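You operate a simulated robot arm through the tools that you are given. There is no shell and no other tool.

Carry out the task below with a simulated two-armed robot. There is one attempt and no reset: what you move stays moved.

JOB
Bring the yellow tub round on the turntable and tip it into the bag.
Fine: lock the turntable before you lift the tub, and put it back on its seat.

The check looks at the end state, three seconds after you hand in, the way a careful person would. Anything else that was tipped, shoved, dropped, spilled or broken makes it a failure.

ROBOT AND FRAMES
Two 7-joint arms with two-finger parallel grippers on one trunk that stands fixed in place. Base frame: the origin is at the foot of the trunk, x ahead of it, y to its left, z up; the work surface is at about z = 0.9. Units: m, degrees, N and s.
The left shoulder is at [0.07, 0.177, 1.195], the right one opposite. With the tool pointing down near the work surface each hand reaches from about 0.3 to 0.74 m from the base axis, measured 20 degrees to its own side. Payload 3.43 kg a hand.
The TCP of each hand is the grasp point between the finger pads, 0.03 m short of the fingertips. In the tool frame z runs along the fingers and y along their closing line. Largest opening 0.094 m; finger width 0.028, thickness 0.01; the body of the gripper, 0.05 by 0.096 m, starts 0.055 m behind the TCP.
Orientation is that of the tool frame in the base frame, as a unit quaternion [x, y, z, w]. With the fingers straight down and closing along the base's y, the tool's x points along the base's -x, its y along +y and its z along -z.

CONTROLS
- The arms move only by the tool send_rows. It takes "left_steps", "right_steps" or both (then of equal length, played together; a hand with none holds still); each is a list of rows, each a list of 7 numbers: the finger opening in m, from 0 to 0.094, then the shift along the tool's x, y, z in m, then the turn, a rotation vector about the tool's x, y, z in degrees. In form: [[jaw, x, y, z, wx, wy, wz], ...]. A call has 1 to 20 rows; each row shifts and turns the commanded pose from where the row before left it, along the tool's axes as they then stand. Rows are played at 5 a second. More than 0.05 m and 8.6 degrees between two rows, or a gripper value outside its range, and nothing of the call is played. A pose out of reach is approached as far as the arm can. The call stops where the force on the tool passes 40 N (or 10 N more than at its start, if that is more) or the arm is blocked; 0.2 s more then pass. Each finger travels about 0.153 m/s and halts on what it meets, pressing with about 31 N; the grip force reading is that of the motor and also rises with nothing between the fingers. The clock runs only during rows and for 0.2 s after the last one: add rows that do not move to give the fingers time. The reply holds the time, the measured pose of the TCP, the force on the tool along the base axes, the opening and the grip force, in the units named above and with some noise, with the torque about the TCP (base axes, N m) and any sound that the robot's microphone picked up.
- Cameras (640 x 400 px; columns grow to the right, rows downward): "scene" is now at [0.1399, 0.012, 1.5203]; the picture's right is [0.12, -0.99, 0.00], its down [-0.54, -0.06, -0.84] and it looks along [0.84, 0.10, -0.54] (base axes); focal length 231 px, centre (320, 200). "left" rides on the left gripper at [0.076, -0.014, -0.102] in its tool frame; the picture's right is [0.18, 0.98, 0.00], its down [-0.75, 0.14, -0.64] and it looks along [-0.63, 0.12, 0.77] (tool axes); focal length 243 px, centre (320, 200). "right" rides on the right gripper at [0.076, 0.014, -0.102] in its tool frame; the picture's right is [-0.18, 0.98, 0.00], its down [-0.75, -0.14, -0.64] and it looks along [-0.63, -0.12, 0.77] (tool axes); focal length 243 px, centre (320, 200). There is no depth. A picture from a camera that has moved, and an enlarged one, comes with that camera's place and axes in the base frame and with its lens.
- camera(camera): a new picture of that camera. No time passes.
- lift_body(by): slides the trunk up (or, below 0, down) by that many m; the arms and the scene camera ride with it, the base frame stays. It gives what a move gives, with no picture.
- head_to(pan, tilt): turns the head with the scene camera to pan (to the left, within 86 degrees either way) and tilt (down, from -29 to 69), counted from straight ahead of the robot. It gives what a move gives.
- enlarge(camera, box): a new picture of the part [left, top, right, bottom] of that camera's present view, enlarged. No time passes.
- close_job(): hands the job in; it is judged then, once.

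Places have to be worked out from the pictures, the camera data and where the tool is seen. Open the grippers and draw the arms clear of the work before you hand the job in, unless the task says otherwise.

The tools are called after ">>>" by a JSON object that holds its "api" and its "payload". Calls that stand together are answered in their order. send_rows: Moves the arms, as the interface text tells. Its arguments: {"type":"object","properties":{"left_steps":{"type":"array"},"right_steps":{"type":"array"}},"required":[]} The other tools are called the same way: lift_body (by) slides the trunk up or down; head_to (pan, tilt) turns the head that bears the scene camera; camera (camera) takes a picture; enlarge (camera, box) takes an enlarged picture of a part of a camera's view; close_job () hands the job in.

At the start:

```text
t: 0.0
left_ee_pos: [0.4977, 0.3187, 1.3292]
left_tool_rot: [-0.001, 1.0, -0.001, 0.0]
left_ft_force: [-0.3, -0.7, -0.1]
left_moment: [0.01, -0.06, 0.03]
left_finger_gap: 0.0938
left_grip_force: 0.1
right_ee_pos: [0.4709, -0.1336, 1.4136]
right_tool_rot: [0.0, 1.0, 0.0, 0.0]
right_ft_force: [0.6, -0.2, -0.3]
right_moment: [0.0, -0.04, 0.01]
right_finger_gap: 0.0941
right_grip_force: 0.0
trunk travel left (down, up): [-0.775, 0.065]
head pan, tilt: [6.7, 32.6]
```

scene: 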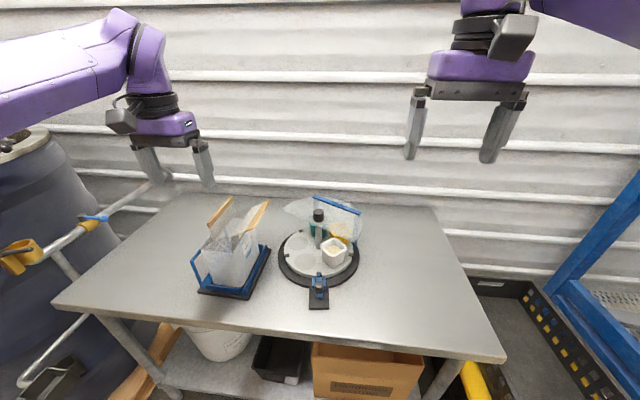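
right: 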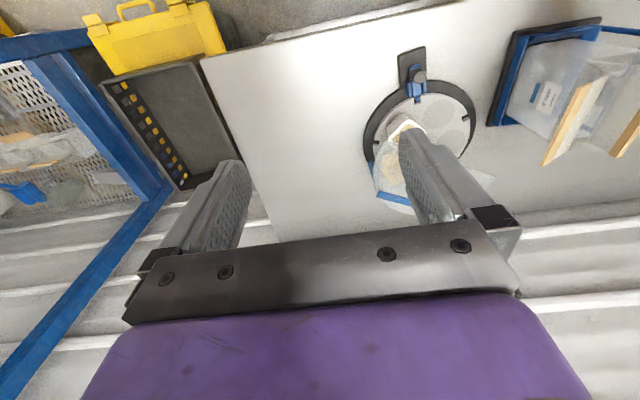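
left: 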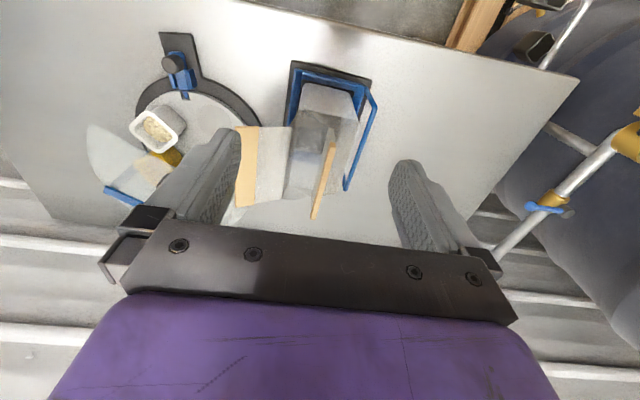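

I see a turntable with a white tub, something yellow behind it, a bottle, a clear shield, a lock at the front, and a bag in a blue stand. I'll take enlarged pictures to understand them.

>>> {"api": "enlarge", "payload": {"camera": "scene", "box": [260, 180, 380, 320]}}

>>> {"api": "enlarge", "payload": {"camera": "scene", "box": [180, 180, 280, 310]}}

>>> {"api": "enlarge", "payload": {"camera": "left", "box": [80, 20, 280, 220]}}

>>> {"api": "enlarge", "payload": {"camera": "right", "box": [340, 30, 640, 230]}}

```text
2.86 times, centred on (320, 250) of scene
camera zoom: at [0.1399, 0.012, 1.5203], right [0.12, -0.99, 0.0], down [-0.54, -0.06, -0.84], along [0.84, 0.1, -0.54], focal length 660 px, centre (320, 57)
```

zoom: 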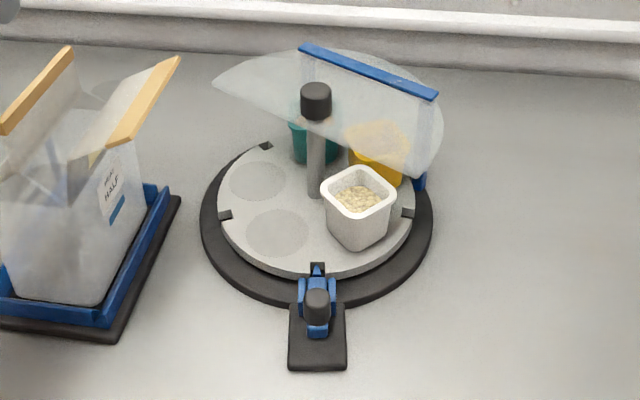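

```text
3.08 times, centred on (230, 245) of scene
camera zoom: at [0.1399, 0.012, 1.5203], right [0.12, -0.99, 0.0], down [-0.54, -0.06, -0.84], along [0.84, 0.1, -0.54], focal length 711 px, centre (597, 62)
```

zoom: 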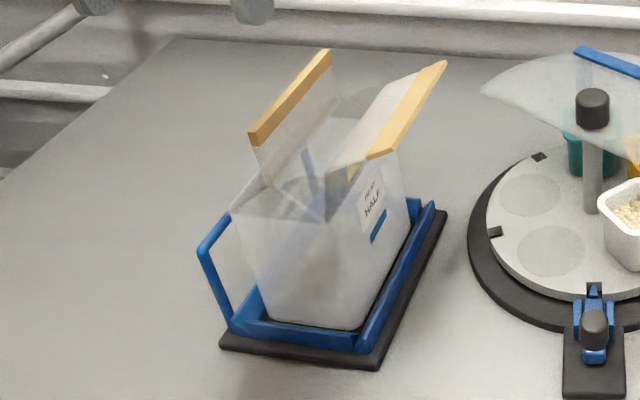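

```text
2.00 times, centred on (180, 120) of left
camera zoom: at [0.4231, 0.3041, 1.4312], right [-0.18, 0.98, 0.0], down [0.75, 0.14, 0.64], along [0.63, 0.12, -0.77], focal length 485 px, centre (600, 360)
```

zoom: 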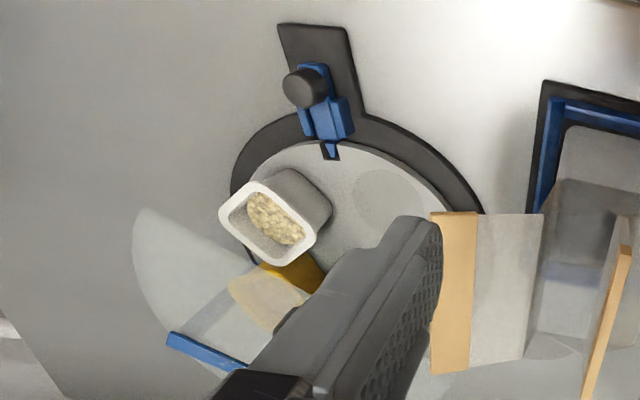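

```text
2.00 times, centred on (490, 130) of right
camera zoom: at [0.3946, -0.1194, 1.5162], right [0.18, 0.98, 0.0], down [0.75, -0.14, 0.64], along [0.63, -0.12, -0.77], focal length 485 px, centre (-20, 340)
```

zoom: 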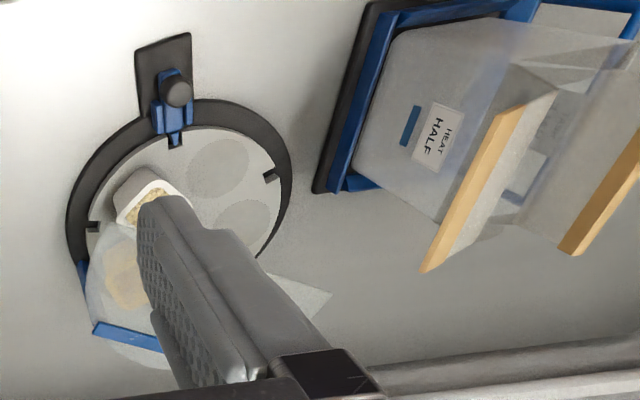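

>>> {"api": "enlarge", "payload": {"camera": "scene", "box": [296, 262, 342, 314]}}

>>> {"api": "enlarge", "payload": {"camera": "right", "box": [370, 40, 490, 215]}}

>>> {"api": "enlarge", "payload": {"camera": "right", "box": [500, 40, 640, 170]}}

>>> {"api": "enlarge", "payload": {"camera": "left", "box": [150, 25, 220, 105]}}

>>> {"api": "enlarge", "payload": {"camera": "left", "box": [230, 50, 390, 220]}}

```text
7.69 times, centred on (319, 288) of scene
camera zoom: at [0.1399, 0.012, 1.5203], right [0.12, -0.99, 0.0], down [-0.54, -0.06, -0.84], along [0.84, 0.1, -0.54], focal length 1777 px, centre (328, -477)
```

zoom: 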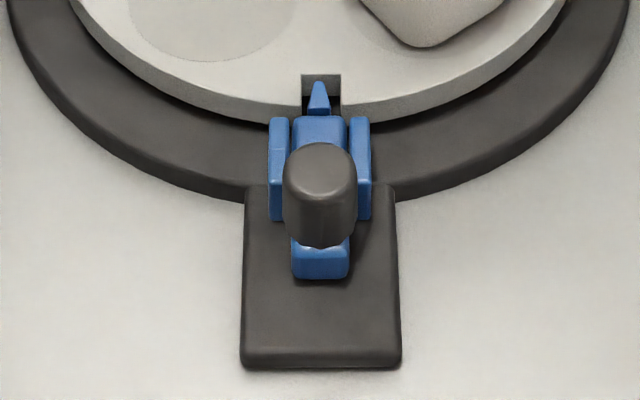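

```text
2.29 times, centred on (430, 128) of right
camera zoom: at [0.3946, -0.1194, 1.5162], right [0.18, 0.98, 0.0], down [0.75, -0.14, 0.64], along [0.63, -0.12, -0.77], focal length 555 px, centre (69, 366)
```

zoom: 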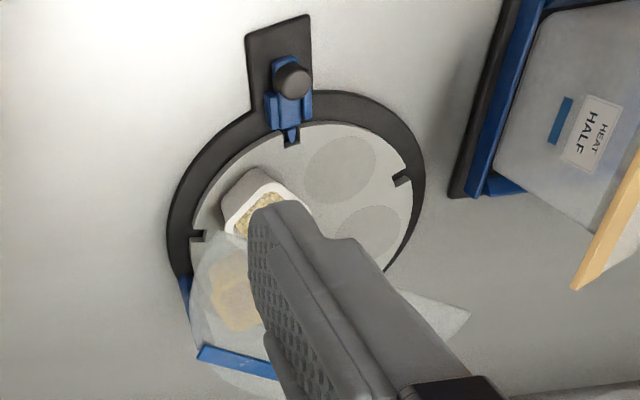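

```text
3.08 times, centred on (570, 105) of right
camera zoom: at [0.3946, -0.1194, 1.5162], right [0.18, 0.98, 0.0], down [0.75, -0.14, 0.64], along [0.63, -0.12, -0.77], focal length 746 px, centre (-449, 492)
```

zoom: 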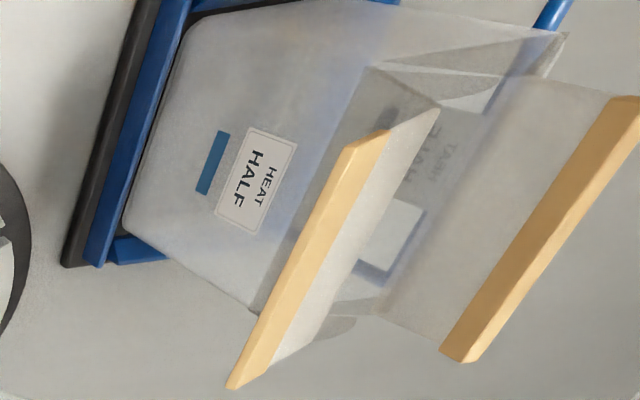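

```text
5.00 times, centred on (185, 65) of left
camera zoom: at [0.4231, 0.3041, 1.4312], right [-0.18, 0.98, 0.0], down [0.75, 0.14, 0.64], along [0.63, 0.12, -0.77], focal length 1213 px, centre (995, 875)
```

zoom: 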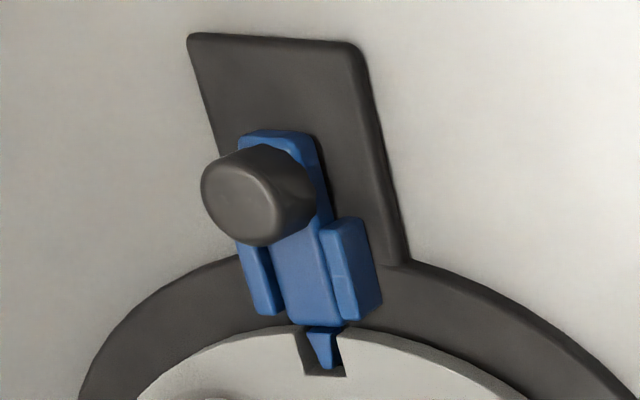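

```text
2.35 times, centred on (310, 135) of left
camera zoom: at [0.4231, 0.3041, 1.4312], right [-0.18, 0.98, 0.0], down [0.75, 0.14, 0.64], along [0.63, 0.12, -0.77], focal length 571 px, centre (344, 353)
```

zoom: 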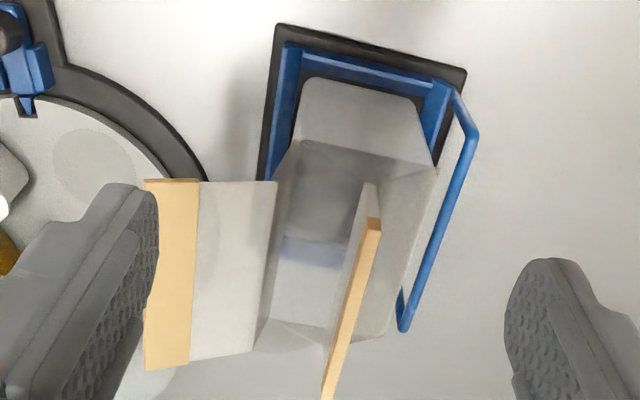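

The lock is a blue sliding bolt with a black knob at the front, engaged in one of five notches. The yellow tub is behind the white one, on the right under the clear canopy. I'll bring the right hand in over the turntable for a closer look.

>>> {"api": "send_rows", "payload": {"right_steps": [[0.094, -0.005, 0.035, 0.028, 0, 0, 0], [0.094, -0.005, 0.035, 0.028, 0, 0, 0], [0.094, -0.005, 0.035, 0.028, 0, 0, 0], [0.094, -0.005, 0.035, 0.028, 0, 0, 0], [0.094, -0.005, 0.035, 0.028, 0, 0, 0], [0.094, -0.005, 0.035, 0.028, 0, 0, 0]]}}

>>> {"api": "camera", "payload": {"camera": "right"}}

>>> {"api": "camera", "payload": {"camera": "scene"}}

```text
t: 1.6
left_ee_pos: [0.4993, 0.3192, 1.3288]
left_tool_rot: [0.0, 1.0, -0.001, 0.0]
left_ft_force: [-0.2, -0.3, -0.6]
left_moment: [-0.03, -0.04, -0.03]
left_finger_gap: 0.094
left_grip_force: 0.0
right_ee_pos: [0.5295, 0.0279, 1.2975]
right_tool_rot: [0.022, 0.999, 0.043, 0.007]
right_ft_force: [-0.5, 0.5, 0.2]
right_moment: [-0.05, -0.01, -0.04]
right_finger_gap: 0.0942
right_grip_force: 0.0
right hand out of reach, approached as far as the arm can: row 6
trunk travel left (down, up): [-0.775, 0.065]
head pan, tilt: [6.7, 32.6]
stopped in row 6 (right hand): the arm was blocked; the commanded pose is now the measured one
```

```text
taken
camera right: at [0.4522, 0.0358, 1.3999], right [0.23, 0.97, 0.09], down [0.74, -0.23, 0.64], along [0.64, -0.08, -0.77], focal length 243 px, centre (320, 200)
```

right: 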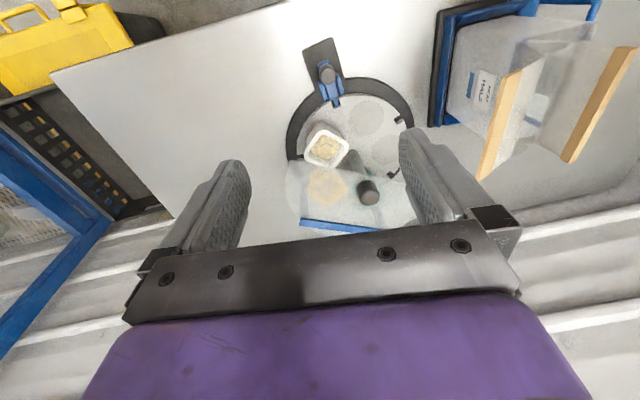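

```text
taken
camera scene: at [0.1403, 0.013, 1.5202], right [0.12, -0.99, 0.0], down [-0.54, -0.06, -0.84], along [0.84, 0.1, -0.54], focal length 231 px, centre (320, 200)
```

scene: 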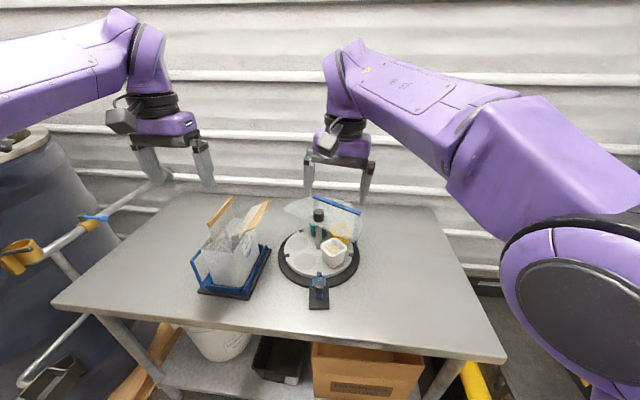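

>>> {"api": "enlarge", "payload": {"camera": "right", "box": [270, 30, 430, 240]}}

>>> {"api": "enlarge", "payload": {"camera": "right", "box": [420, 0, 640, 190]}}

```text
1.90 times, centred on (350, 135) of right
camera zoom: at [0.4522, 0.0358, 1.3999], right [0.23, 0.97, 0.09], down [0.74, -0.23, 0.64], along [0.64, -0.08, -0.77], focal length 462 px, centre (263, 324)
```

zoom: 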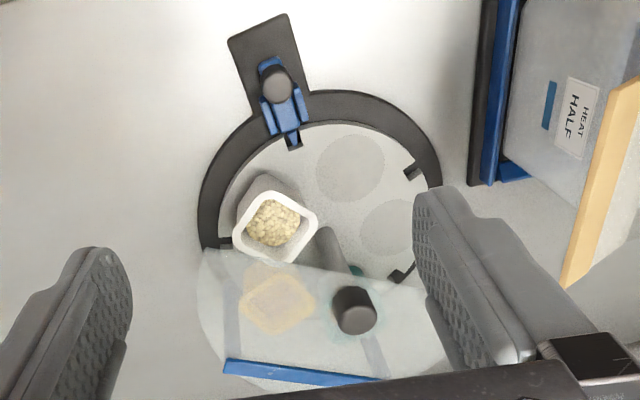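

```text
2.11 times, centred on (530, 95) of right
camera zoom: at [0.4522, 0.0358, 1.3999], right [0.23, 0.97, 0.09], down [0.74, -0.23, 0.64], along [0.64, -0.08, -0.77], focal length 511 px, centre (-122, 421)
```

zoom: 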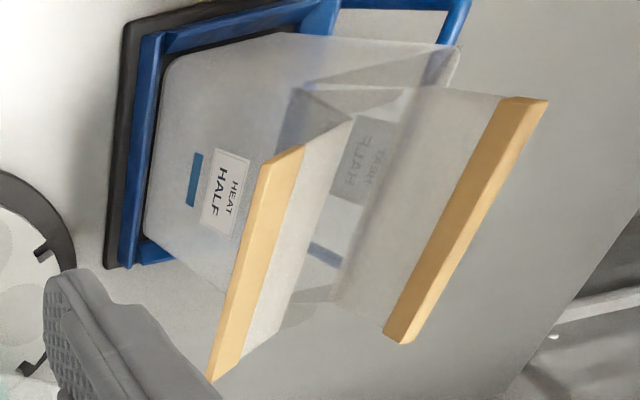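

The canopy's straight edge runs over the platter, so only the front-left seat is fully clear of it. The yellow tub probably has to come round two notches, right to front to left. I'll square up the right hand and bring it closer to inspect the lock and notches.

>>> {"api": "send_rows", "payload": {"right_steps": [[0.094, 0.016, 0.0064, 0.0356, 0.99, 0.16, -0.5], [0.094, 0.016, 0.0064, 0.0356, 0.99, 0.16, -0.5], [0.094, 0.016, 0.0064, 0.0356, 0.99, 0.16, -0.5], [0.094, 0.016, 0.0064, 0.0356, 0.99, 0.16, -0.5], [0.094, 0.016, 0.0064, 0.0356, 0.99, 0.16, -0.5]]}}

>>> {"api": "camera", "payload": {"camera": "right"}}

>>> {"api": "enlarge", "payload": {"camera": "right", "box": [240, 60, 420, 200]}}

```text
t: 2.8
left_ee_pos: [0.4984, 0.3183, 1.3287]
left_tool_rot: [0.0, 1.0, -0.001, 0.0]
left_ft_force: [-0.9, 0.0, -1.4]
left_moment: [-0.01, 0.0, 0.02]
left_finger_gap: 0.0939
left_grip_force: 0.1
right_ee_pos: [0.5152, 0.0009, 1.224]
right_tool_rot: [0.008, 1.0, 0.025, 0.0]
right_ft_force: [-0.8, -0.3, -0.2]
right_moment: [-0.03, 0.0, 0.08]
right_finger_gap: 0.0939
right_grip_force: 0.0
right hand out of reach, approached as far as the arm can: row 2, 3, 4, 5
trunk travel left (down, up): [-0.775, 0.065]
head pan, tilt: [6.7, 32.6]
```

```text
taken
camera right: at [0.4398, 0.0105, 1.3278], right [0.2, 0.98, 0.05], down [0.75, -0.19, 0.63], along [0.63, -0.09, -0.77], focal length 243 px, centre (320, 200)
```

right: 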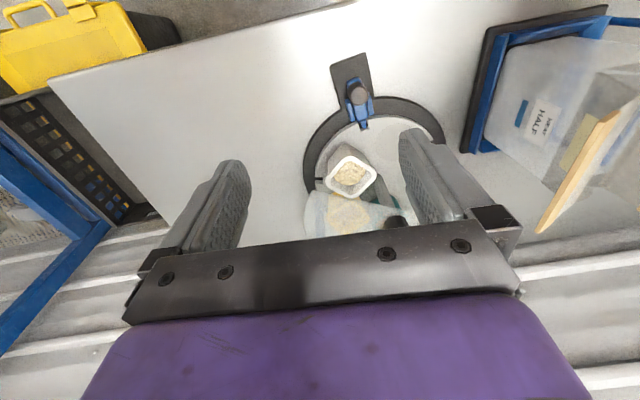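

```text
2.86 times, centred on (330, 130) of right
camera zoom: at [0.4398, 0.0105, 1.3278], right [0.2, 0.98, 0.05], down [0.75, -0.19, 0.63], along [0.63, -0.09, -0.77], focal length 693 px, centre (291, 400)
```

zoom: 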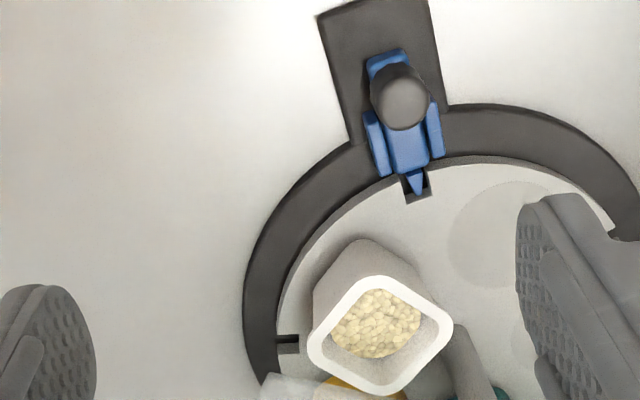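

The right arm can't work well across the midline here, so the left hand, whose side this is, will do the job. I'll retreat the right hand to the right.

>>> {"api": "send_rows", "payload": {"right_steps": [[0.094, 0, -0.043, -0.0217, 0, 0, 0], [0.094, 0, -0.043, -0.0217, 0, 0, 0], [0.094, 0, -0.043, -0.0217, 0, 0, 0], [0.094, 0, -0.043, -0.0217, 0, 0, 0], [0.094, 0, -0.043, -0.0217, 0, 0, 0], [0.094, 0, -0.043, -0.0217, 0, 0, 0], [0.094, 0, -0.043, 0, 0, 0, 0], [0.094, 0, -0.043, 0, 0, 0, 0]]}}

>>> {"api": "camera", "payload": {"camera": "right"}}

>>> {"api": "camera", "payload": {"camera": "scene"}}

```text
t: 4.6
left_ee_pos: [0.4987, 0.3151, 1.3301]
left_tool_rot: [0.0, 1.0, 0.001, 0.0]
left_ft_force: [0.9, -0.3, 0.0]
left_moment: [0.01, -0.03, 0.0]
left_finger_gap: 0.094
left_grip_force: 0.1
right_ee_pos: [0.5106, -0.3352, 1.3365]
right_tool_rot: [-0.002, 1.0, -0.001, 0.0]
right_ft_force: [-0.1, 0.8, -0.6]
right_moment: [0.04, 0.0, 0.01]
right_finger_gap: 0.0939
right_grip_force: 0.0
trunk travel left (down, up): [-0.775, 0.065]
head pan, tilt: [6.7, 32.6]
```

```text
taken
camera right: at [0.4361, -0.3206, 1.4397], right [0.18, 0.98, 0.0], down [0.75, -0.14, 0.64], along [0.63, -0.12, -0.77], focal length 243 px, centre (320, 200)
```

right: 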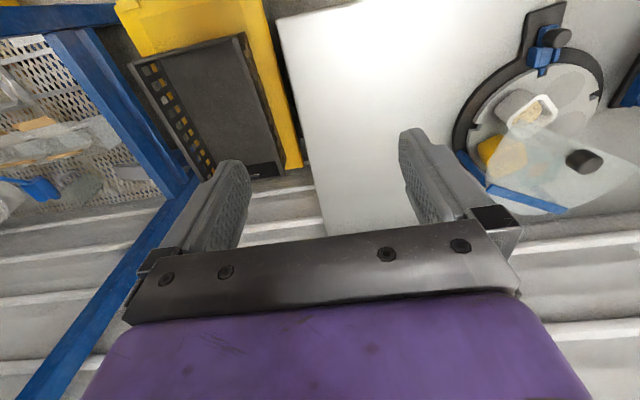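

```text
taken
camera scene: at [0.1401, 0.0087, 1.5203], right [0.12, -0.99, 0.0], down [-0.54, -0.06, -0.84], along [0.84, 0.1, -0.54], focal length 231 px, centre (320, 200)
```

scene: 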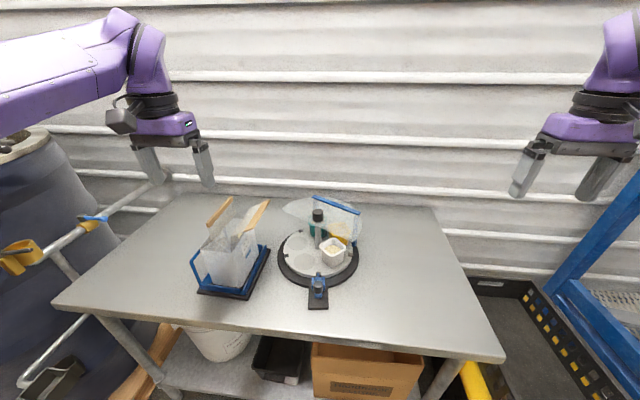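

>>> {"api": "enlarge", "payload": {"camera": "right", "box": [440, 0, 640, 220]}}

```text
1.82 times, centred on (540, 110) of right
camera zoom: at [0.4361, -0.3206, 1.4397], right [0.18, 0.98, 0.0], down [0.75, -0.14, 0.64], along [0.63, -0.12, -0.77], focal length 441 px, centre (-80, 364)
```

zoom: 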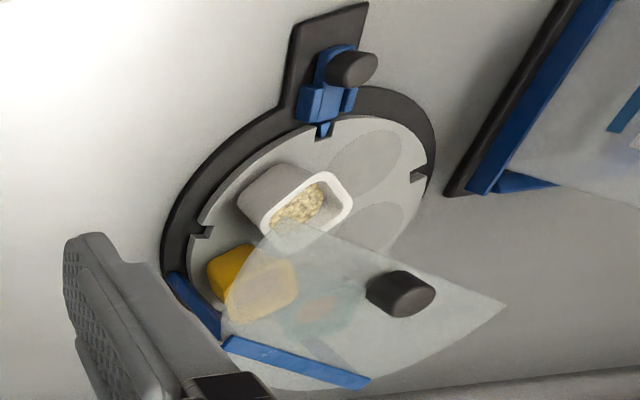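

Now I'll bring the left hand over to look down on the lock and the front of the platter.

>>> {"api": "send_rows", "payload": {"left_steps": [[0.094, 0.008, -0.042, 0, 0, 0, 0], [0.094, 0.008, -0.042, 0, 0, 0, 0], [0.094, 0.008, -0.042, 0, 0, 0, 0], [0.094, 0.008, -0.042, 0, 0, 0, 0], [0.094, 0.008, -0.042, 0, 0, 0, 0], [0.094, 0.008, -0.042, 0, 0, 0, 0], [0.094, 0, 0, 0.04, 0, 0, 0], [0.094, 0, 0, 0.04, 0, 0, 0], [0.094, 0, 0, 0.04, 0, 0, 0], [0.094, 0, 0, 0.04, 0, 0, 0]]}}

>>> {"api": "camera", "payload": {"camera": "left"}}

>>> {"api": "enlarge", "payload": {"camera": "left", "box": [240, 40, 420, 220]}}

```text
t: 6.8
left_ee_pos: [0.4708, 0.0785, 1.1876]
left_tool_rot: [0.002, 1.0, 0.0, -0.004]
left_ft_force: [0.4, -0.1, -0.6]
left_moment: [-0.02, 0.01, -0.02]
left_finger_gap: 0.0941
left_grip_force: 0.1
left hand out of reach, approached as far as the arm can: row 8, 10
right_ee_pos: [0.5127, -0.3301, 1.3383]
right_tool_rot: [-0.002, 1.0, -0.002, -0.001]
right_ft_force: [0.2, 0.3, 0.1]
right_moment: [-0.03, 0.03, -0.04]
right_finger_gap: 0.0939
right_grip_force: 0.0
trunk travel left (down, up): [-0.775, 0.065]
head pan, tilt: [6.7, 32.6]
```

```text
taken
camera left: at [0.3962, 0.064, 1.2906], right [-0.18, 0.98, 0.0], down [0.76, 0.14, 0.64], along [0.63, 0.12, -0.77], focal length 243 px, centre (320, 200)
```

left: 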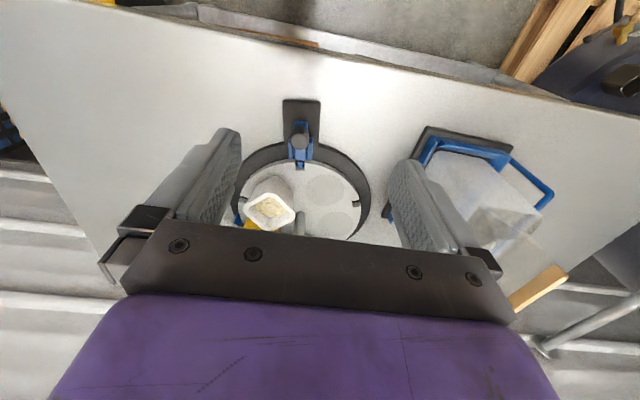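

```text
2.22 times, centred on (330, 130) of left
camera zoom: at [0.3962, 0.064, 1.2906], right [-0.18, 0.98, 0.0], down [0.76, 0.14, 0.64], along [0.63, 0.12, -0.77], focal length 539 px, centre (298, 356)
```

zoom: 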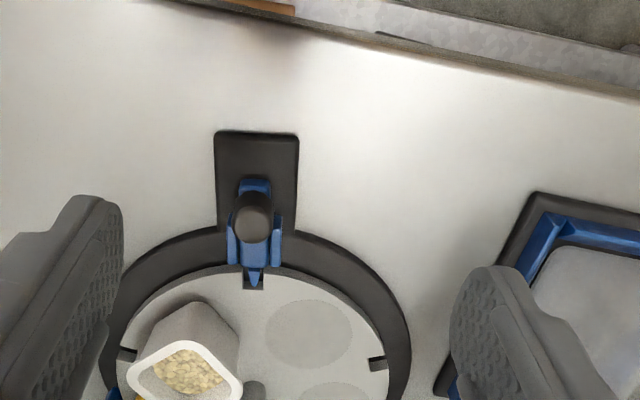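

The knob top is at about (0.558, 0.065, 0.963), and the platter centre is about (0.739, 0.087), with the lock axis yawed about 7.7°. I'll bring the left hand, yawed to match, above the knob.

>>> {"api": "send_rows", "payload": {"left_steps": [[0.094, 0, 0, 0, 0, 0, -7.7], [0.094, -0.0211, -0.0063, 0.0344, 0, 0, 0], [0.094, -0.0211, -0.0063, 0.0344, 0, 0, 0], [0.094, -0.0211, -0.0063, 0.0344, 0, 0, 0], [0.094, -0.0211, -0.0063, 0.0344, 0, 0, 0], [0.094, 0, 0, 0, 0, 0, 0]]}}

>>> {"api": "camera", "payload": {"camera": "left"}}

>>> {"api": "camera", "payload": {"camera": "scene"}}

```text
t: 8.2
left_ee_pos: [0.6026, 0.1093, 1.1116]
left_tool_rot: [-0.064, 0.998, 0.0, -0.003]
left_ft_force: [-0.6, 0.1, 0.4]
left_moment: [0.0, 0.04, 0.0]
left_finger_gap: 0.0944
left_grip_force: 0.0
left hand out of reach, approached as far as the arm can: row 1, 2, 3, 4, 5
right_ee_pos: [0.5106, -0.3324, 1.3382]
right_tool_rot: [-0.001, 1.0, -0.003, 0.0]
right_ft_force: [-0.1, -0.1, -0.4]
right_moment: [-0.02, -0.02, -0.01]
right_finger_gap: 0.0939
right_grip_force: 0.1
trunk travel left (down, up): [-0.775, 0.065]
head pan, tilt: [6.7, 32.6]
```

```text
taken
camera left: at [0.5313, 0.085, 1.215], right [-0.31, 0.95, 0.0], down [0.73, 0.24, 0.64], along [0.61, 0.2, -0.77], focal length 243 px, centre (320, 200)
```

left: 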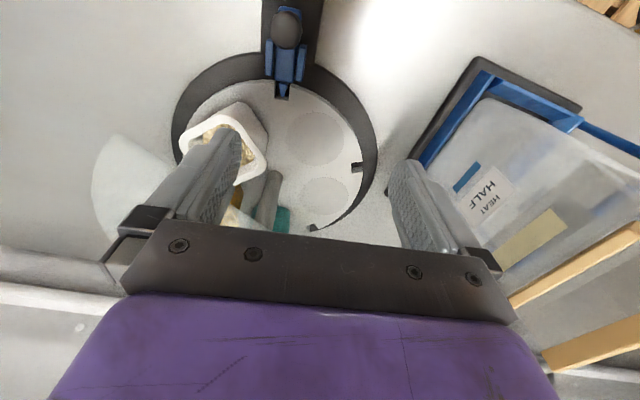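

```text
taken
camera scene: at [0.1388, 0.0116, 1.5204], right [0.12, -0.99, 0.0], down [-0.54, -0.06, -0.84], along [0.84, 0.1, -0.54], focal length 231 px, centre (320, 200)
```

scene: 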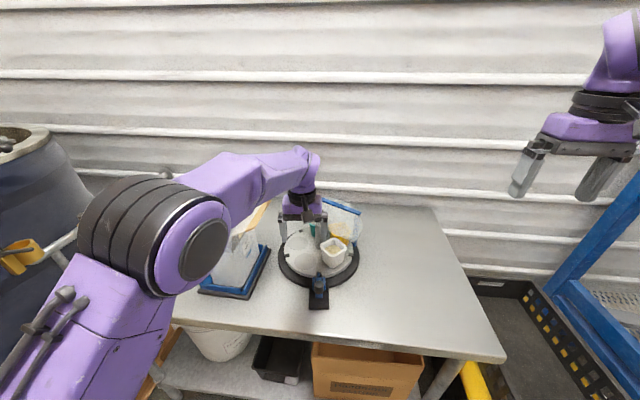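

The arm stops short at this height, as if the tool-down pose is limited when the hand is high. Raising the trunk puts the work relatively lower, so I'll lift it 0.06.

>>> {"api": "lift_body", "payload": {"by": 0.06}}

```text
t: 9.2
left_ee_pos: [0.6053, 0.1094, 1.1709]
left_tool_rot: [-0.063, 0.998, 0.0, -0.003]
left_ft_force: [0.0, -0.4, 0.4]
left_moment: [0.01, 0.01, 0.01]
left_finger_gap: 0.094
left_grip_force: 0.1
right_ee_pos: [0.512, -0.3321, 1.3977]
right_tool_rot: [-0.002, 1.0, -0.003, -0.001]
right_ft_force: [1.1, -0.3, 0.8]
right_moment: [0.0, 0.02, -0.01]
right_finger_gap: 0.0937
right_grip_force: 0.1
trunk travel left (down, up): [-0.835, 0.005]
head pan, tilt: [6.7, 32.6]
```

>>> {"api": "send_rows", "payload": {"left_steps": [[0.094, 0.013, -0.0094, 0.028, 0, 0, 0], [0.094, 0.013, -0.0094, 0.028, 0, 0, 0], [0.094, 0.013, -0.0094, 0.028, 0, 0, 0], [0.094, 0.013, -0.0094, 0.028, 0, 0, 0], [0.094, 0, 0, 0.028, 0, 0, 0], [0.094, 0, 0, 0, 0, 0, 0]]}}

>>> {"api": "camera", "payload": {"camera": "left"}}

>>> {"api": "camera", "payload": {"camera": "scene"}}

```text
t: 10.6
left_ee_pos: [0.6507, 0.1094, 1.0906]
left_tool_rot: [-0.062, 0.998, 0.001, -0.006]
left_ft_force: [0.0, -0.9, 0.3]
left_moment: [0.0, 0.0, 0.0]
left_finger_gap: 0.0939
left_grip_force: 0.0
left hand out of reach, approached as far as the arm can: row 1, 2, 3, 4, 5
right_ee_pos: [0.5111, -0.3322, 1.3981]
right_tool_rot: [-0.001, 1.0, -0.003, 0.001]
right_ft_force: [-0.1, 0.8, -0.2]
right_moment: [0.04, 0.03, -0.04]
right_finger_gap: 0.0942
right_grip_force: 0.0
trunk travel left (down, up): [-0.835, 0.005]
head pan, tilt: [6.7, 32.6]
```

```text
taken
camera left: at [0.5776, 0.0866, 1.193], right [-0.31, 0.95, 0.0], down [0.74, 0.23, 0.63], along [0.6, 0.2, -0.77], focal length 243 px, centre (320, 200)
```

left: 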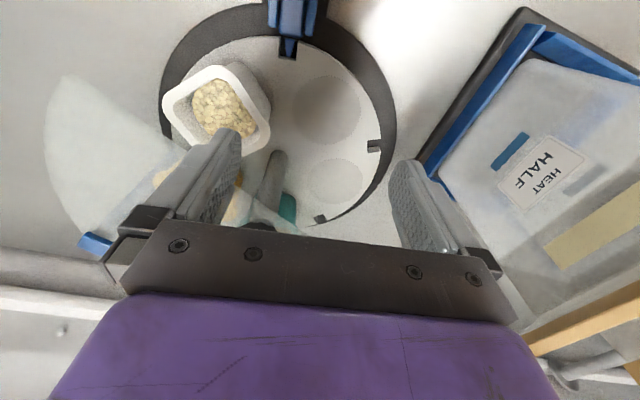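

```text
taken
camera scene: at [0.1393, 0.0117, 1.5804], right [0.12, -0.99, 0.0], down [-0.54, -0.06, -0.84], along [0.84, 0.1, -0.54], focal length 231 px, centre (320, 200)
```

scene: 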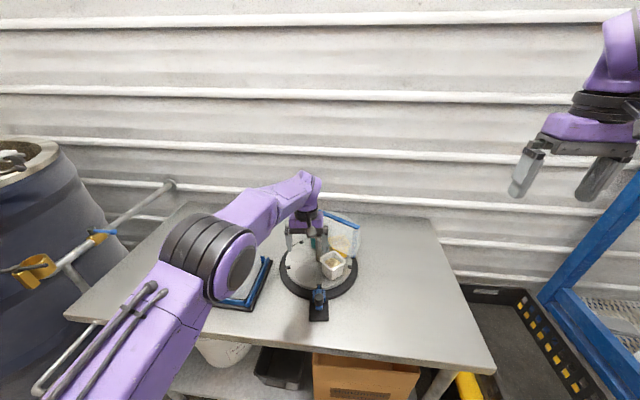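

The arm drifts forward instead of back, so it seems to be against a wrist limit with the tool vertical. I'll pitch the fingers forward by about 30°, which eases the wrist, while backing away.

>>> {"api": "send_rows", "payload": {"left_steps": [[0.094, 0.0, 0, -0.01, 0, -7.5, 0], [0.094, 0.01, 0, -0.01, 0, -7.5, 0], [0.094, 0.02, 0, 0, 0, -7.5, 0], [0.094, 0.02, 0, 0, 0, -7.5, 0]]}}

>>> {"api": "camera", "payload": {"camera": "scene"}}

```text
t: 11.6
left_ee_pos: [0.749, 0.1444, 1.1586]
left_tool_rot: [-0.064, 0.981, 0.013, 0.183]
left_ft_force: [-0.2, 0.7, -0.5]
left_moment: [0.03, -0.01, 0.02]
left_finger_gap: 0.0941
left_grip_force: 0.3
left hand out of reach, approached as far as the arm can: row 1, 2, 3, 4
right_ee_pos: [0.5114, -0.3323, 1.3979]
right_tool_rot: [-0.001, 1.0, -0.003, 0.0]
right_ft_force: [0.0, 0.9, 0.2]
right_moment: [0.05, -0.01, 0.06]
right_finger_gap: 0.0937
right_grip_force: 0.1
trunk travel left (down, up): [-0.835, 0.005]
head pan, tilt: [6.7, 32.6]
```

```text
taken
camera scene: at [0.1391, 0.0113, 1.5804], right [0.12, -0.99, 0.0], down [-0.54, -0.06, -0.84], along [0.84, 0.1, -0.54], focal length 231 px, centre (320, 200)
```

scene: 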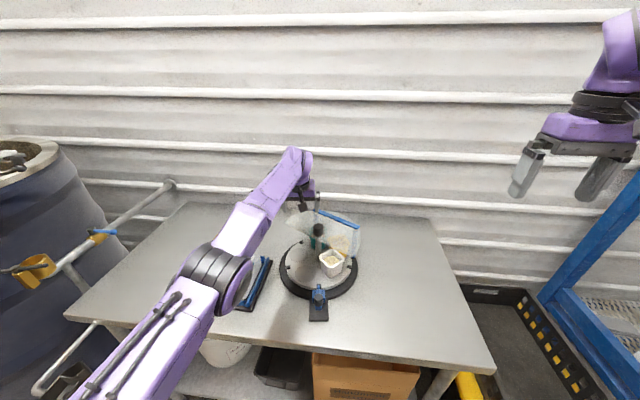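

The arm swung out almost straight over the turntable, so the local solver is pushing it the wrong way. I'll back up and out to a roomier posture before trying another approach.

>>> {"api": "send_rows", "payload": {"left_steps": [[0.094, 0.0171, 0.004, -0.0387, 0, 0, 0], [0.094, 0.0171, 0.004, -0.0387, 0, 0, 0], [0.094, 0.0171, 0.004, -0.0387, 0, 0, 0], [0.094, 0.0171, 0.004, -0.0387, 0, 0, 0]]}}

>>> {"api": "camera", "payload": {"camera": "scene"}}

```text
t: 12.6
left_ee_pos: [0.7078, 0.133, 1.3018]
left_tool_rot: [-0.064, 0.981, 0.013, 0.182]
left_ft_force: [-0.6, 0.3, 0.4]
left_moment: [-0.02, -0.02, 0.0]
left_finger_gap: 0.0939
left_grip_force: 0.1
left hand out of reach, approached as far as the arm can: row 1, 2, 3, 4
right_ee_pos: [0.511, -0.3322, 1.3984]
right_tool_rot: [-0.002, 1.0, -0.002, 0.0]
right_ft_force: [-0.2, -0.2, 0.2]
right_moment: [0.0, 0.04, 0.02]
right_finger_gap: 0.094
right_grip_force: 0.2
trunk travel left (down, up): [-0.835, 0.005]
head pan, tilt: [6.7, 32.6]
```

```text
taken
camera scene: at [0.1387, 0.0116, 1.5804], right [0.12, -0.99, 0.0], down [-0.54, -0.06, -0.84], along [0.84, 0.1, -0.54], focal length 231 px, centre (320, 200)
```

scene: 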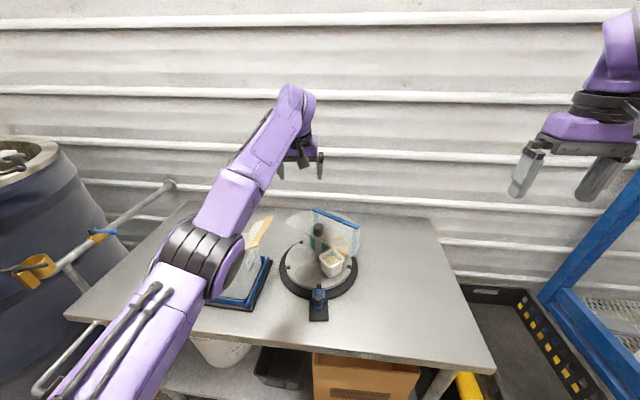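

>>> {"api": "send_rows", "payload": {"left_steps": [[0.094, 0.0235, 0.0342, -0.025, 0, 3.5, 1.2], [0.094, 0.0235, 0.0342, -0.025, 0, 3.5, 1.2], [0.094, 0.026, 0.0342, -0.023, 0, 3.5, 1.2], [0.094, 0.028, 0.0342, -0.02, 0, 3.5, 1.2], [0.094, 0.03, 0.0342, -0.018, 0, 3.5, 1.2], [0.094, 0.032, 0.0342, -0.015, 0, 3.5, 1.2]]}}

>>> {"api": "camera", "payload": {"camera": "scene"}}

```text
t: 14.0
left_ee_pos: [0.5663, 0.2947, 1.4264]
left_tool_rot: [-0.004, 1.0, 0.01, 0.002]
left_ft_force: [-0.4, 0.4, 0.3]
left_moment: [-0.04, -0.02, 0.01]
left_finger_gap: 0.0939
left_grip_force: 0.2
left hand out of reach, approached as far as the arm can: row 1, 2, 3, 4, 5
right_ee_pos: [0.5096, -0.3297, 1.4001]
right_tool_rot: [-0.001, 1.0, -0.003, 0.001]
right_ft_force: [-0.7, -0.2, 0.4]
right_moment: [-0.02, -0.03, 0.01]
right_finger_gap: 0.0939
right_grip_force: 0.0
trunk travel left (down, up): [-0.835, 0.005]
head pan, tilt: [6.7, 32.6]
```

```text
taken
camera scene: at [0.1364, 0.0143, 1.5806], right [0.12, -0.99, 0.0], down [-0.53, -0.06, -0.84], along [0.84, 0.1, -0.54], focal length 231 px, centre (320, 200)
```

scene: 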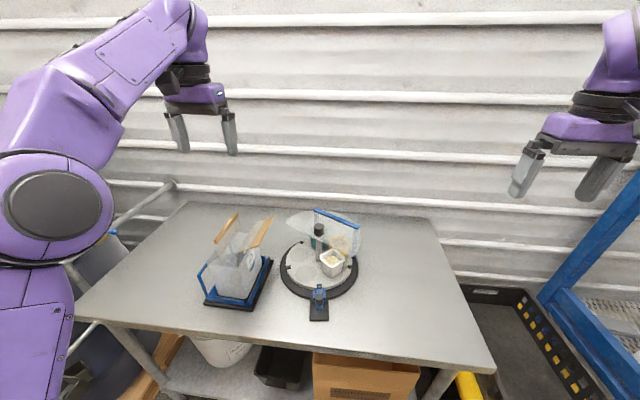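

Row 6 was within reach again and the elbow is back out to the left. I'll draw the hand in closer and try a straight descent near the 20° bearing, watching the reach.

>>> {"api": "send_rows", "payload": {"left_steps": [[0.094, 0.035, -0.025, 0.015, 0, 0, 0], [0.094, 0.035, -0.025, 0.015, 0, 0, 0], [0.094, 0.035, -0.025, 0.015, 0, 0, 0], [0.094, 0, 0, 0.03, 0, 0, 0], [0.094, 0, 0, 0.03, 0, 0, 0]]}}

>>> {"api": "camera", "payload": {"camera": "scene"}}

```text
t: 15.2
left_ee_pos: [0.4652, 0.2238, 1.3199]
left_tool_rot: [-0.004, 1.0, 0.011, 0.001]
left_ft_force: [0.5, 0.5, 0.5]
left_moment: [-0.01, 0.03, 0.01]
left_finger_gap: 0.0941
left_grip_force: 0.1
right_ee_pos: [0.5114, -0.3329, 1.3978]
right_tool_rot: [-0.001, 1.0, -0.002, 0.0]
right_ft_force: [0.1, 0.2, 0.1]
right_moment: [-0.02, 0.03, -0.03]
right_finger_gap: 0.0938
right_grip_force: 0.2
trunk travel left (down, up): [-0.835, 0.005]
head pan, tilt: [6.7, 32.6]
```

```text
taken
camera scene: at [0.1392, 0.0115, 1.5804], right [0.12, -0.99, 0.0], down [-0.54, -0.06, -0.84], along [0.84, 0.1, -0.54], focal length 231 px, centre (320, 200)
```

scene: 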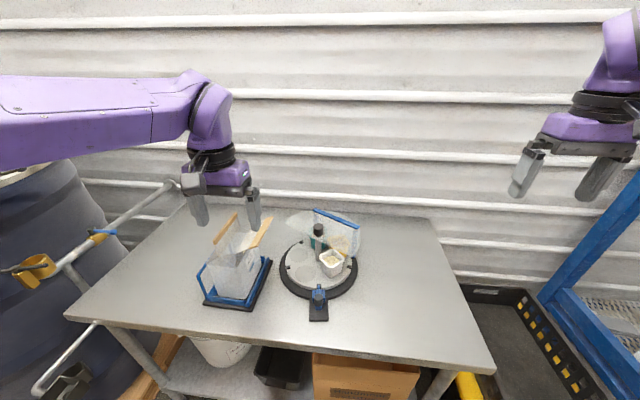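

>>> {"api": "send_rows", "payload": {"left_steps": [[0.094, 0, 0, 0.035, 0, 0, 0], [0.094, 0, 0, 0.035, 0, 0, 0], [0.094, 0, 0, 0.035, 0, 0, 0], [0.094, 0, 0, 0.035, 0, 0, 0], [0.094, 0, 0, 0.035, 0, 0, 0], [0.094, 0, 0, 0.035, 0, 0, 0]]}}

>>> {"api": "camera", "payload": {"camera": "scene"}}

```text
t: 16.6
left_ee_pos: [0.4646, 0.2274, 1.1102]
left_tool_rot: [-0.004, 1.0, 0.013, -0.001]
left_ft_force: [0.1, -0.3, 0.2]
left_moment: [-0.02, 0.01, 0.0]
left_finger_gap: 0.0941
left_grip_force: 0.1
right_ee_pos: [0.5131, -0.3318, 1.3967]
right_tool_rot: [-0.002, 1.0, -0.003, 0.0]
right_ft_force: [-0.2, -0.4, 0.0]
right_moment: [0.03, 0.0, 0.0]
right_finger_gap: 0.0941
right_grip_force: 0.0
trunk travel left (down, up): [-0.835, 0.005]
head pan, tilt: [6.7, 32.6]
```

```text
taken
camera scene: at [0.1411, 0.0116, 1.5802], right [0.12, -0.99, 0.0], down [-0.54, -0.06, -0.84], along [0.84, 0.1, -0.54], focal length 231 px, centre (320, 200)
```

scene: 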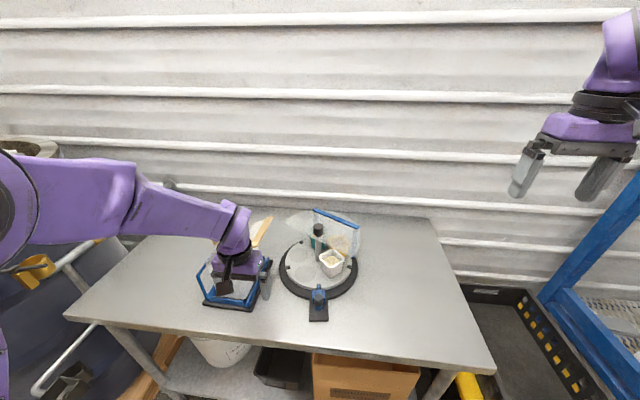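

Descending with the elbow out works. Now I'll move in toward the knob at this low height.

>>> {"api": "send_rows", "payload": {"left_steps": [[0.094, -0.01, -0.035, 0.01, 0, 0, 0], [0.094, -0.01, -0.035, 0.01, 0, 0, 0], [0.094, -0.01, -0.035, 0.01, 0, 0, 0], [0.094, -0.01, -0.035, 0.01, 0, 0, 0]]}}

>>> {"api": "camera", "payload": {"camera": "scene"}}

>>> {"api": "camera", "payload": {"camera": "left"}}

```text
t: 17.6
left_ee_pos: [0.5554, 0.1422, 1.1142]
left_tool_rot: [0.001, 1.0, 0.012, -0.005]
left_ft_force: [0.9, 0.8, 0.2]
left_moment: [0.01, 0.01, -0.01]
left_finger_gap: 0.0937
left_grip_force: 0.1
left hand out of reach, approached as far as the arm can: row 1, 2, 3, 4
right_ee_pos: [0.5123, -0.3343, 1.3972]
right_tool_rot: [-0.002, 1.0, -0.001, -0.001]
right_ft_force: [0.7, -0.5, 0.2]
right_moment: [0.02, -0.03, 0.0]
right_finger_gap: 0.0939
right_grip_force: 0.2
trunk travel left (down, up): [-0.835, 0.005]
head pan, tilt: [6.7, 32.6]
```

```text
taken
camera scene: at [0.1413, 0.0098, 1.5802], right [0.12, -0.99, 0.0], down [-0.54, -0.06, -0.84], along [0.84, 0.1, -0.54], focal length 231 px, centre (320, 200)
```

scene: 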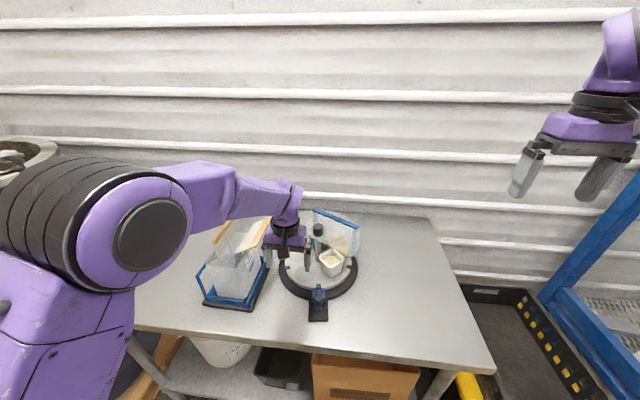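

```text
taken
camera left: at [0.4809, 0.1261, 1.2171], right [-0.18, 0.98, 0.03], down [0.76, 0.13, 0.64], along [0.62, 0.14, -0.77], focal length 243 px, centre (320, 200)
```

left: 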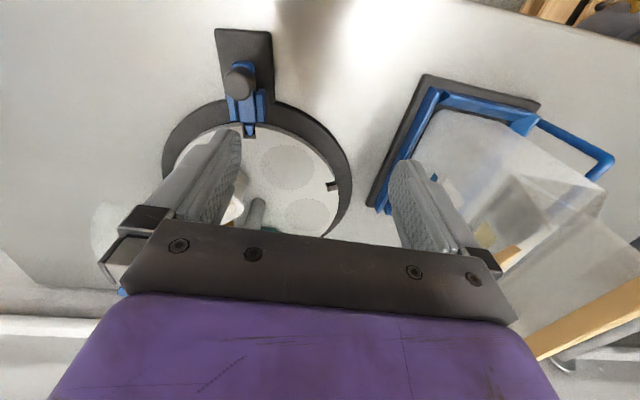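

Moving inward seems limited by the wrist's yaw: turning the tool counterclockwise made it worse earlier. I'll yaw the tool clockwise, which is also the yaw the tub will want, and retry.

>>> {"api": "send_rows", "payload": {"left_steps": [[0.094, 0, 0, 0, 0, 0, 8], [0.094, 0, 0, 0, 0, 0, 8], [0.094, 0, 0, 0, 0, 0, 8], [0.094, 0, 0, 0, 0, 0, 5]]}}

>>> {"api": "camera", "payload": {"camera": "scene"}}

```text
t: 18.6
left_ee_pos: [0.5523, 0.1472, 1.1135]
left_tool_rot: [0.247, 0.969, 0.012, -0.003]
left_ft_force: [0.1, 0.3, -0.3]
left_moment: [-0.02, 0.01, 0.02]
left_finger_gap: 0.0942
left_grip_force: 0.0
right_ee_pos: [0.5097, -0.3312, 1.3985]
right_tool_rot: [-0.001, 1.0, -0.002, 0.001]
right_ft_force: [0.1, 0.4, -0.8]
right_moment: [0.01, 0.0, 0.01]
right_finger_gap: 0.0942
right_grip_force: 0.0
trunk travel left (down, up): [-0.835, 0.005]
head pan, tilt: [6.7, 32.6]
```

```text
taken
camera scene: at [0.1396, 0.0126, 1.5803], right [0.12, -0.99, 0.0], down [-0.54, -0.06, -0.84], along [0.84, 0.1, -0.54], focal length 231 px, centre (320, 200)
```

scene: 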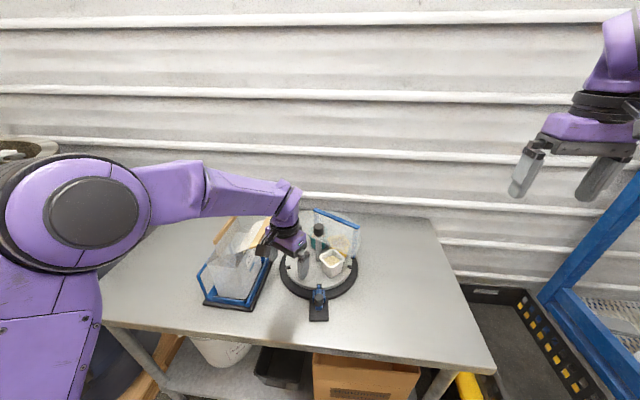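

All within reach with the tool yawed about −29°. Now I'll move to above the knob.

>>> {"api": "send_rows", "payload": {"left_steps": [[0.094, -0.0148, -0.0231, 0.015, 0, 0, 0], [0.094, -0.0148, -0.0231, 0.015, 0, 0, 0], [0.094, -0.0148, -0.0231, 0.015, 0, 0, 0], [0.094, 0, 0, 0.018, 0, 0, 0], [0.094, 0, 0, 0, 0, 0, 0]]}}

>>> {"api": "camera", "payload": {"camera": "left"}}

>>> {"api": "camera", "payload": {"camera": "scene"}}

```text
t: 19.8
left_ee_pos: [0.5589, 0.0671, 1.0466]
left_tool_rot: [0.246, 0.969, 0.011, -0.002]
left_ft_force: [-0.3, 0.1, -0.2]
left_moment: [-0.01, -0.01, 0.0]
left_finger_gap: 0.094
left_grip_force: 0.0
right_ee_pos: [0.5114, -0.3318, 1.3978]
right_tool_rot: [-0.001, 1.0, -0.003, 0.0]
right_ft_force: [0.2, 0.1, 0.1]
right_moment: [0.03, -0.01, 0.0]
right_finger_gap: 0.094
right_grip_force: 0.0
trunk travel left (down, up): [-0.835, 0.005]
head pan, tilt: [6.7, 32.6]
```

```text
taken
camera left: at [0.4865, 0.089, 1.1504], right [0.31, 0.95, 0.02], down [0.73, -0.25, 0.64], along [0.61, -0.18, -0.77], focal length 243 px, centre (320, 200)
```

left: 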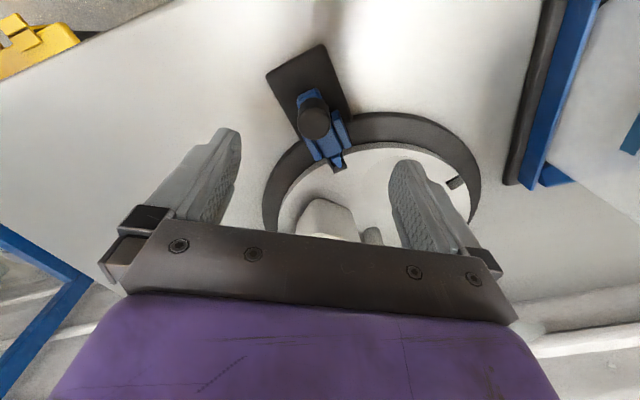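

```text
taken
camera scene: at [0.1396, 0.0121, 1.5803], right [0.12, -0.99, 0.0], down [-0.54, -0.06, -0.84], along [0.84, 0.1, -0.54], focal length 231 px, centre (320, 200)
```

scene: 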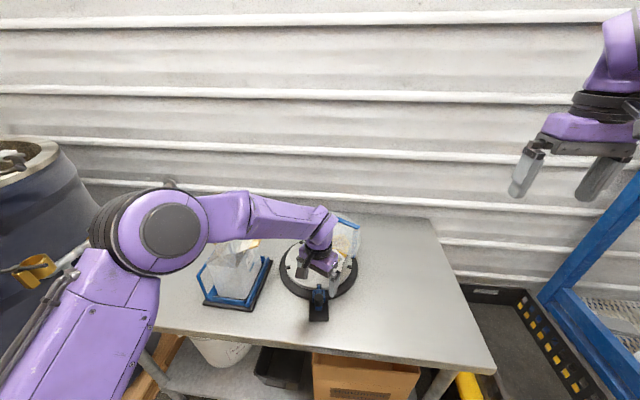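

>>> {"api": "enlarge", "payload": {"camera": "left", "box": [250, 40, 400, 200]}}

>>> {"api": "enlarge", "payload": {"camera": "scene", "box": [280, 220, 370, 330]}}

```text
2.50 times, centred on (325, 120) of left
camera zoom: at [0.4865, 0.089, 1.1504], right [0.31, 0.95, 0.02], down [0.73, -0.25, 0.64], along [0.61, -0.18, -0.77], focal length 606 px, centre (308, 400)
```

zoom: 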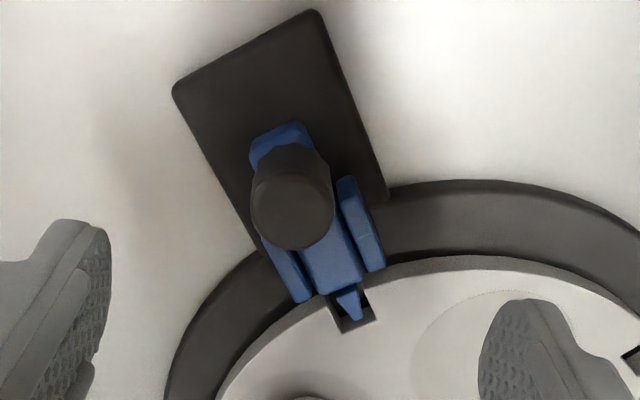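

```text
3.64 times, centred on (325, 275) of scene
camera zoom: at [0.1396, 0.0121, 1.5803], right [0.12, -0.99, 0.0], down [-0.54, -0.06, -0.84], along [0.84, 0.1, -0.54], focal length 840 px, centre (302, -73)
```

zoom: 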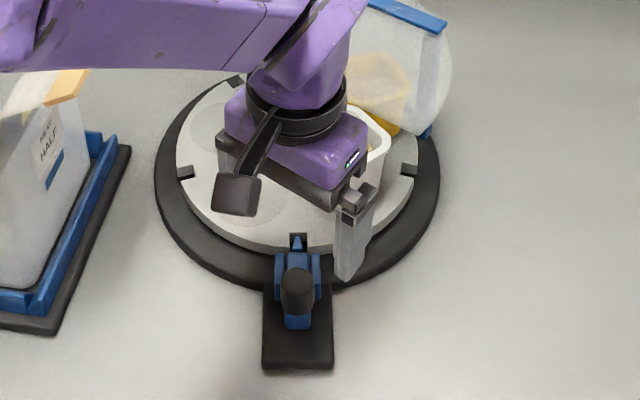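

>>> {"api": "enlarge", "payload": {"camera": "scene", "box": [304, 276, 336, 324]}}

>>> {"api": "enlarge", "payload": {"camera": "left", "box": [285, 70, 365, 180]}}

```text
8.33 times, centred on (320, 300) of scene
camera zoom: at [0.1396, 0.0121, 1.5803], right [0.12, -0.99, 0.0], down [-0.54, -0.06, -0.84], along [0.84, 0.1, -0.54], focal length 1925 px, centre (320, -633)
```

zoom: 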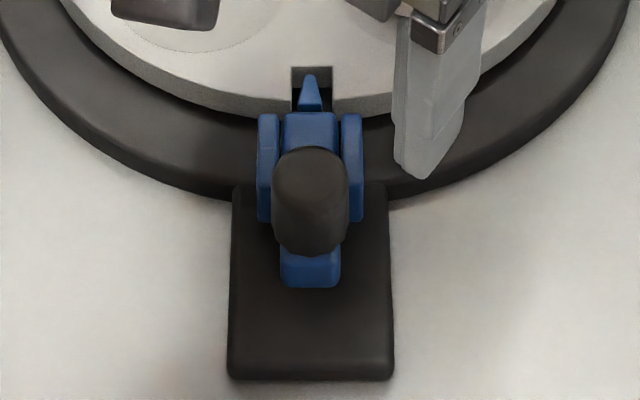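

```text
3.64 times, centred on (325, 125) of left
camera zoom: at [0.4865, 0.089, 1.1504], right [0.31, 0.95, 0.02], down [0.73, -0.25, 0.64], along [0.61, -0.18, -0.77], focal length 882 px, centre (302, 473)
```

zoom: 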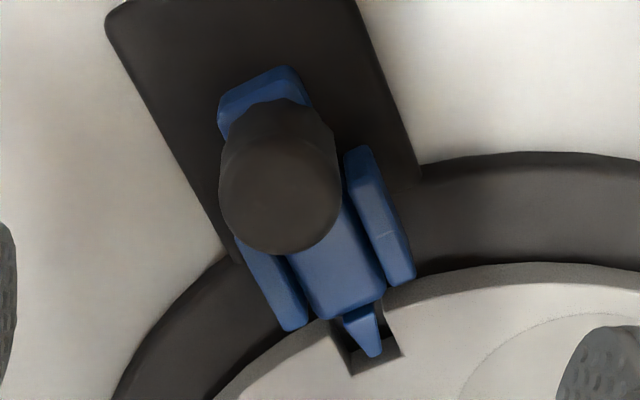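

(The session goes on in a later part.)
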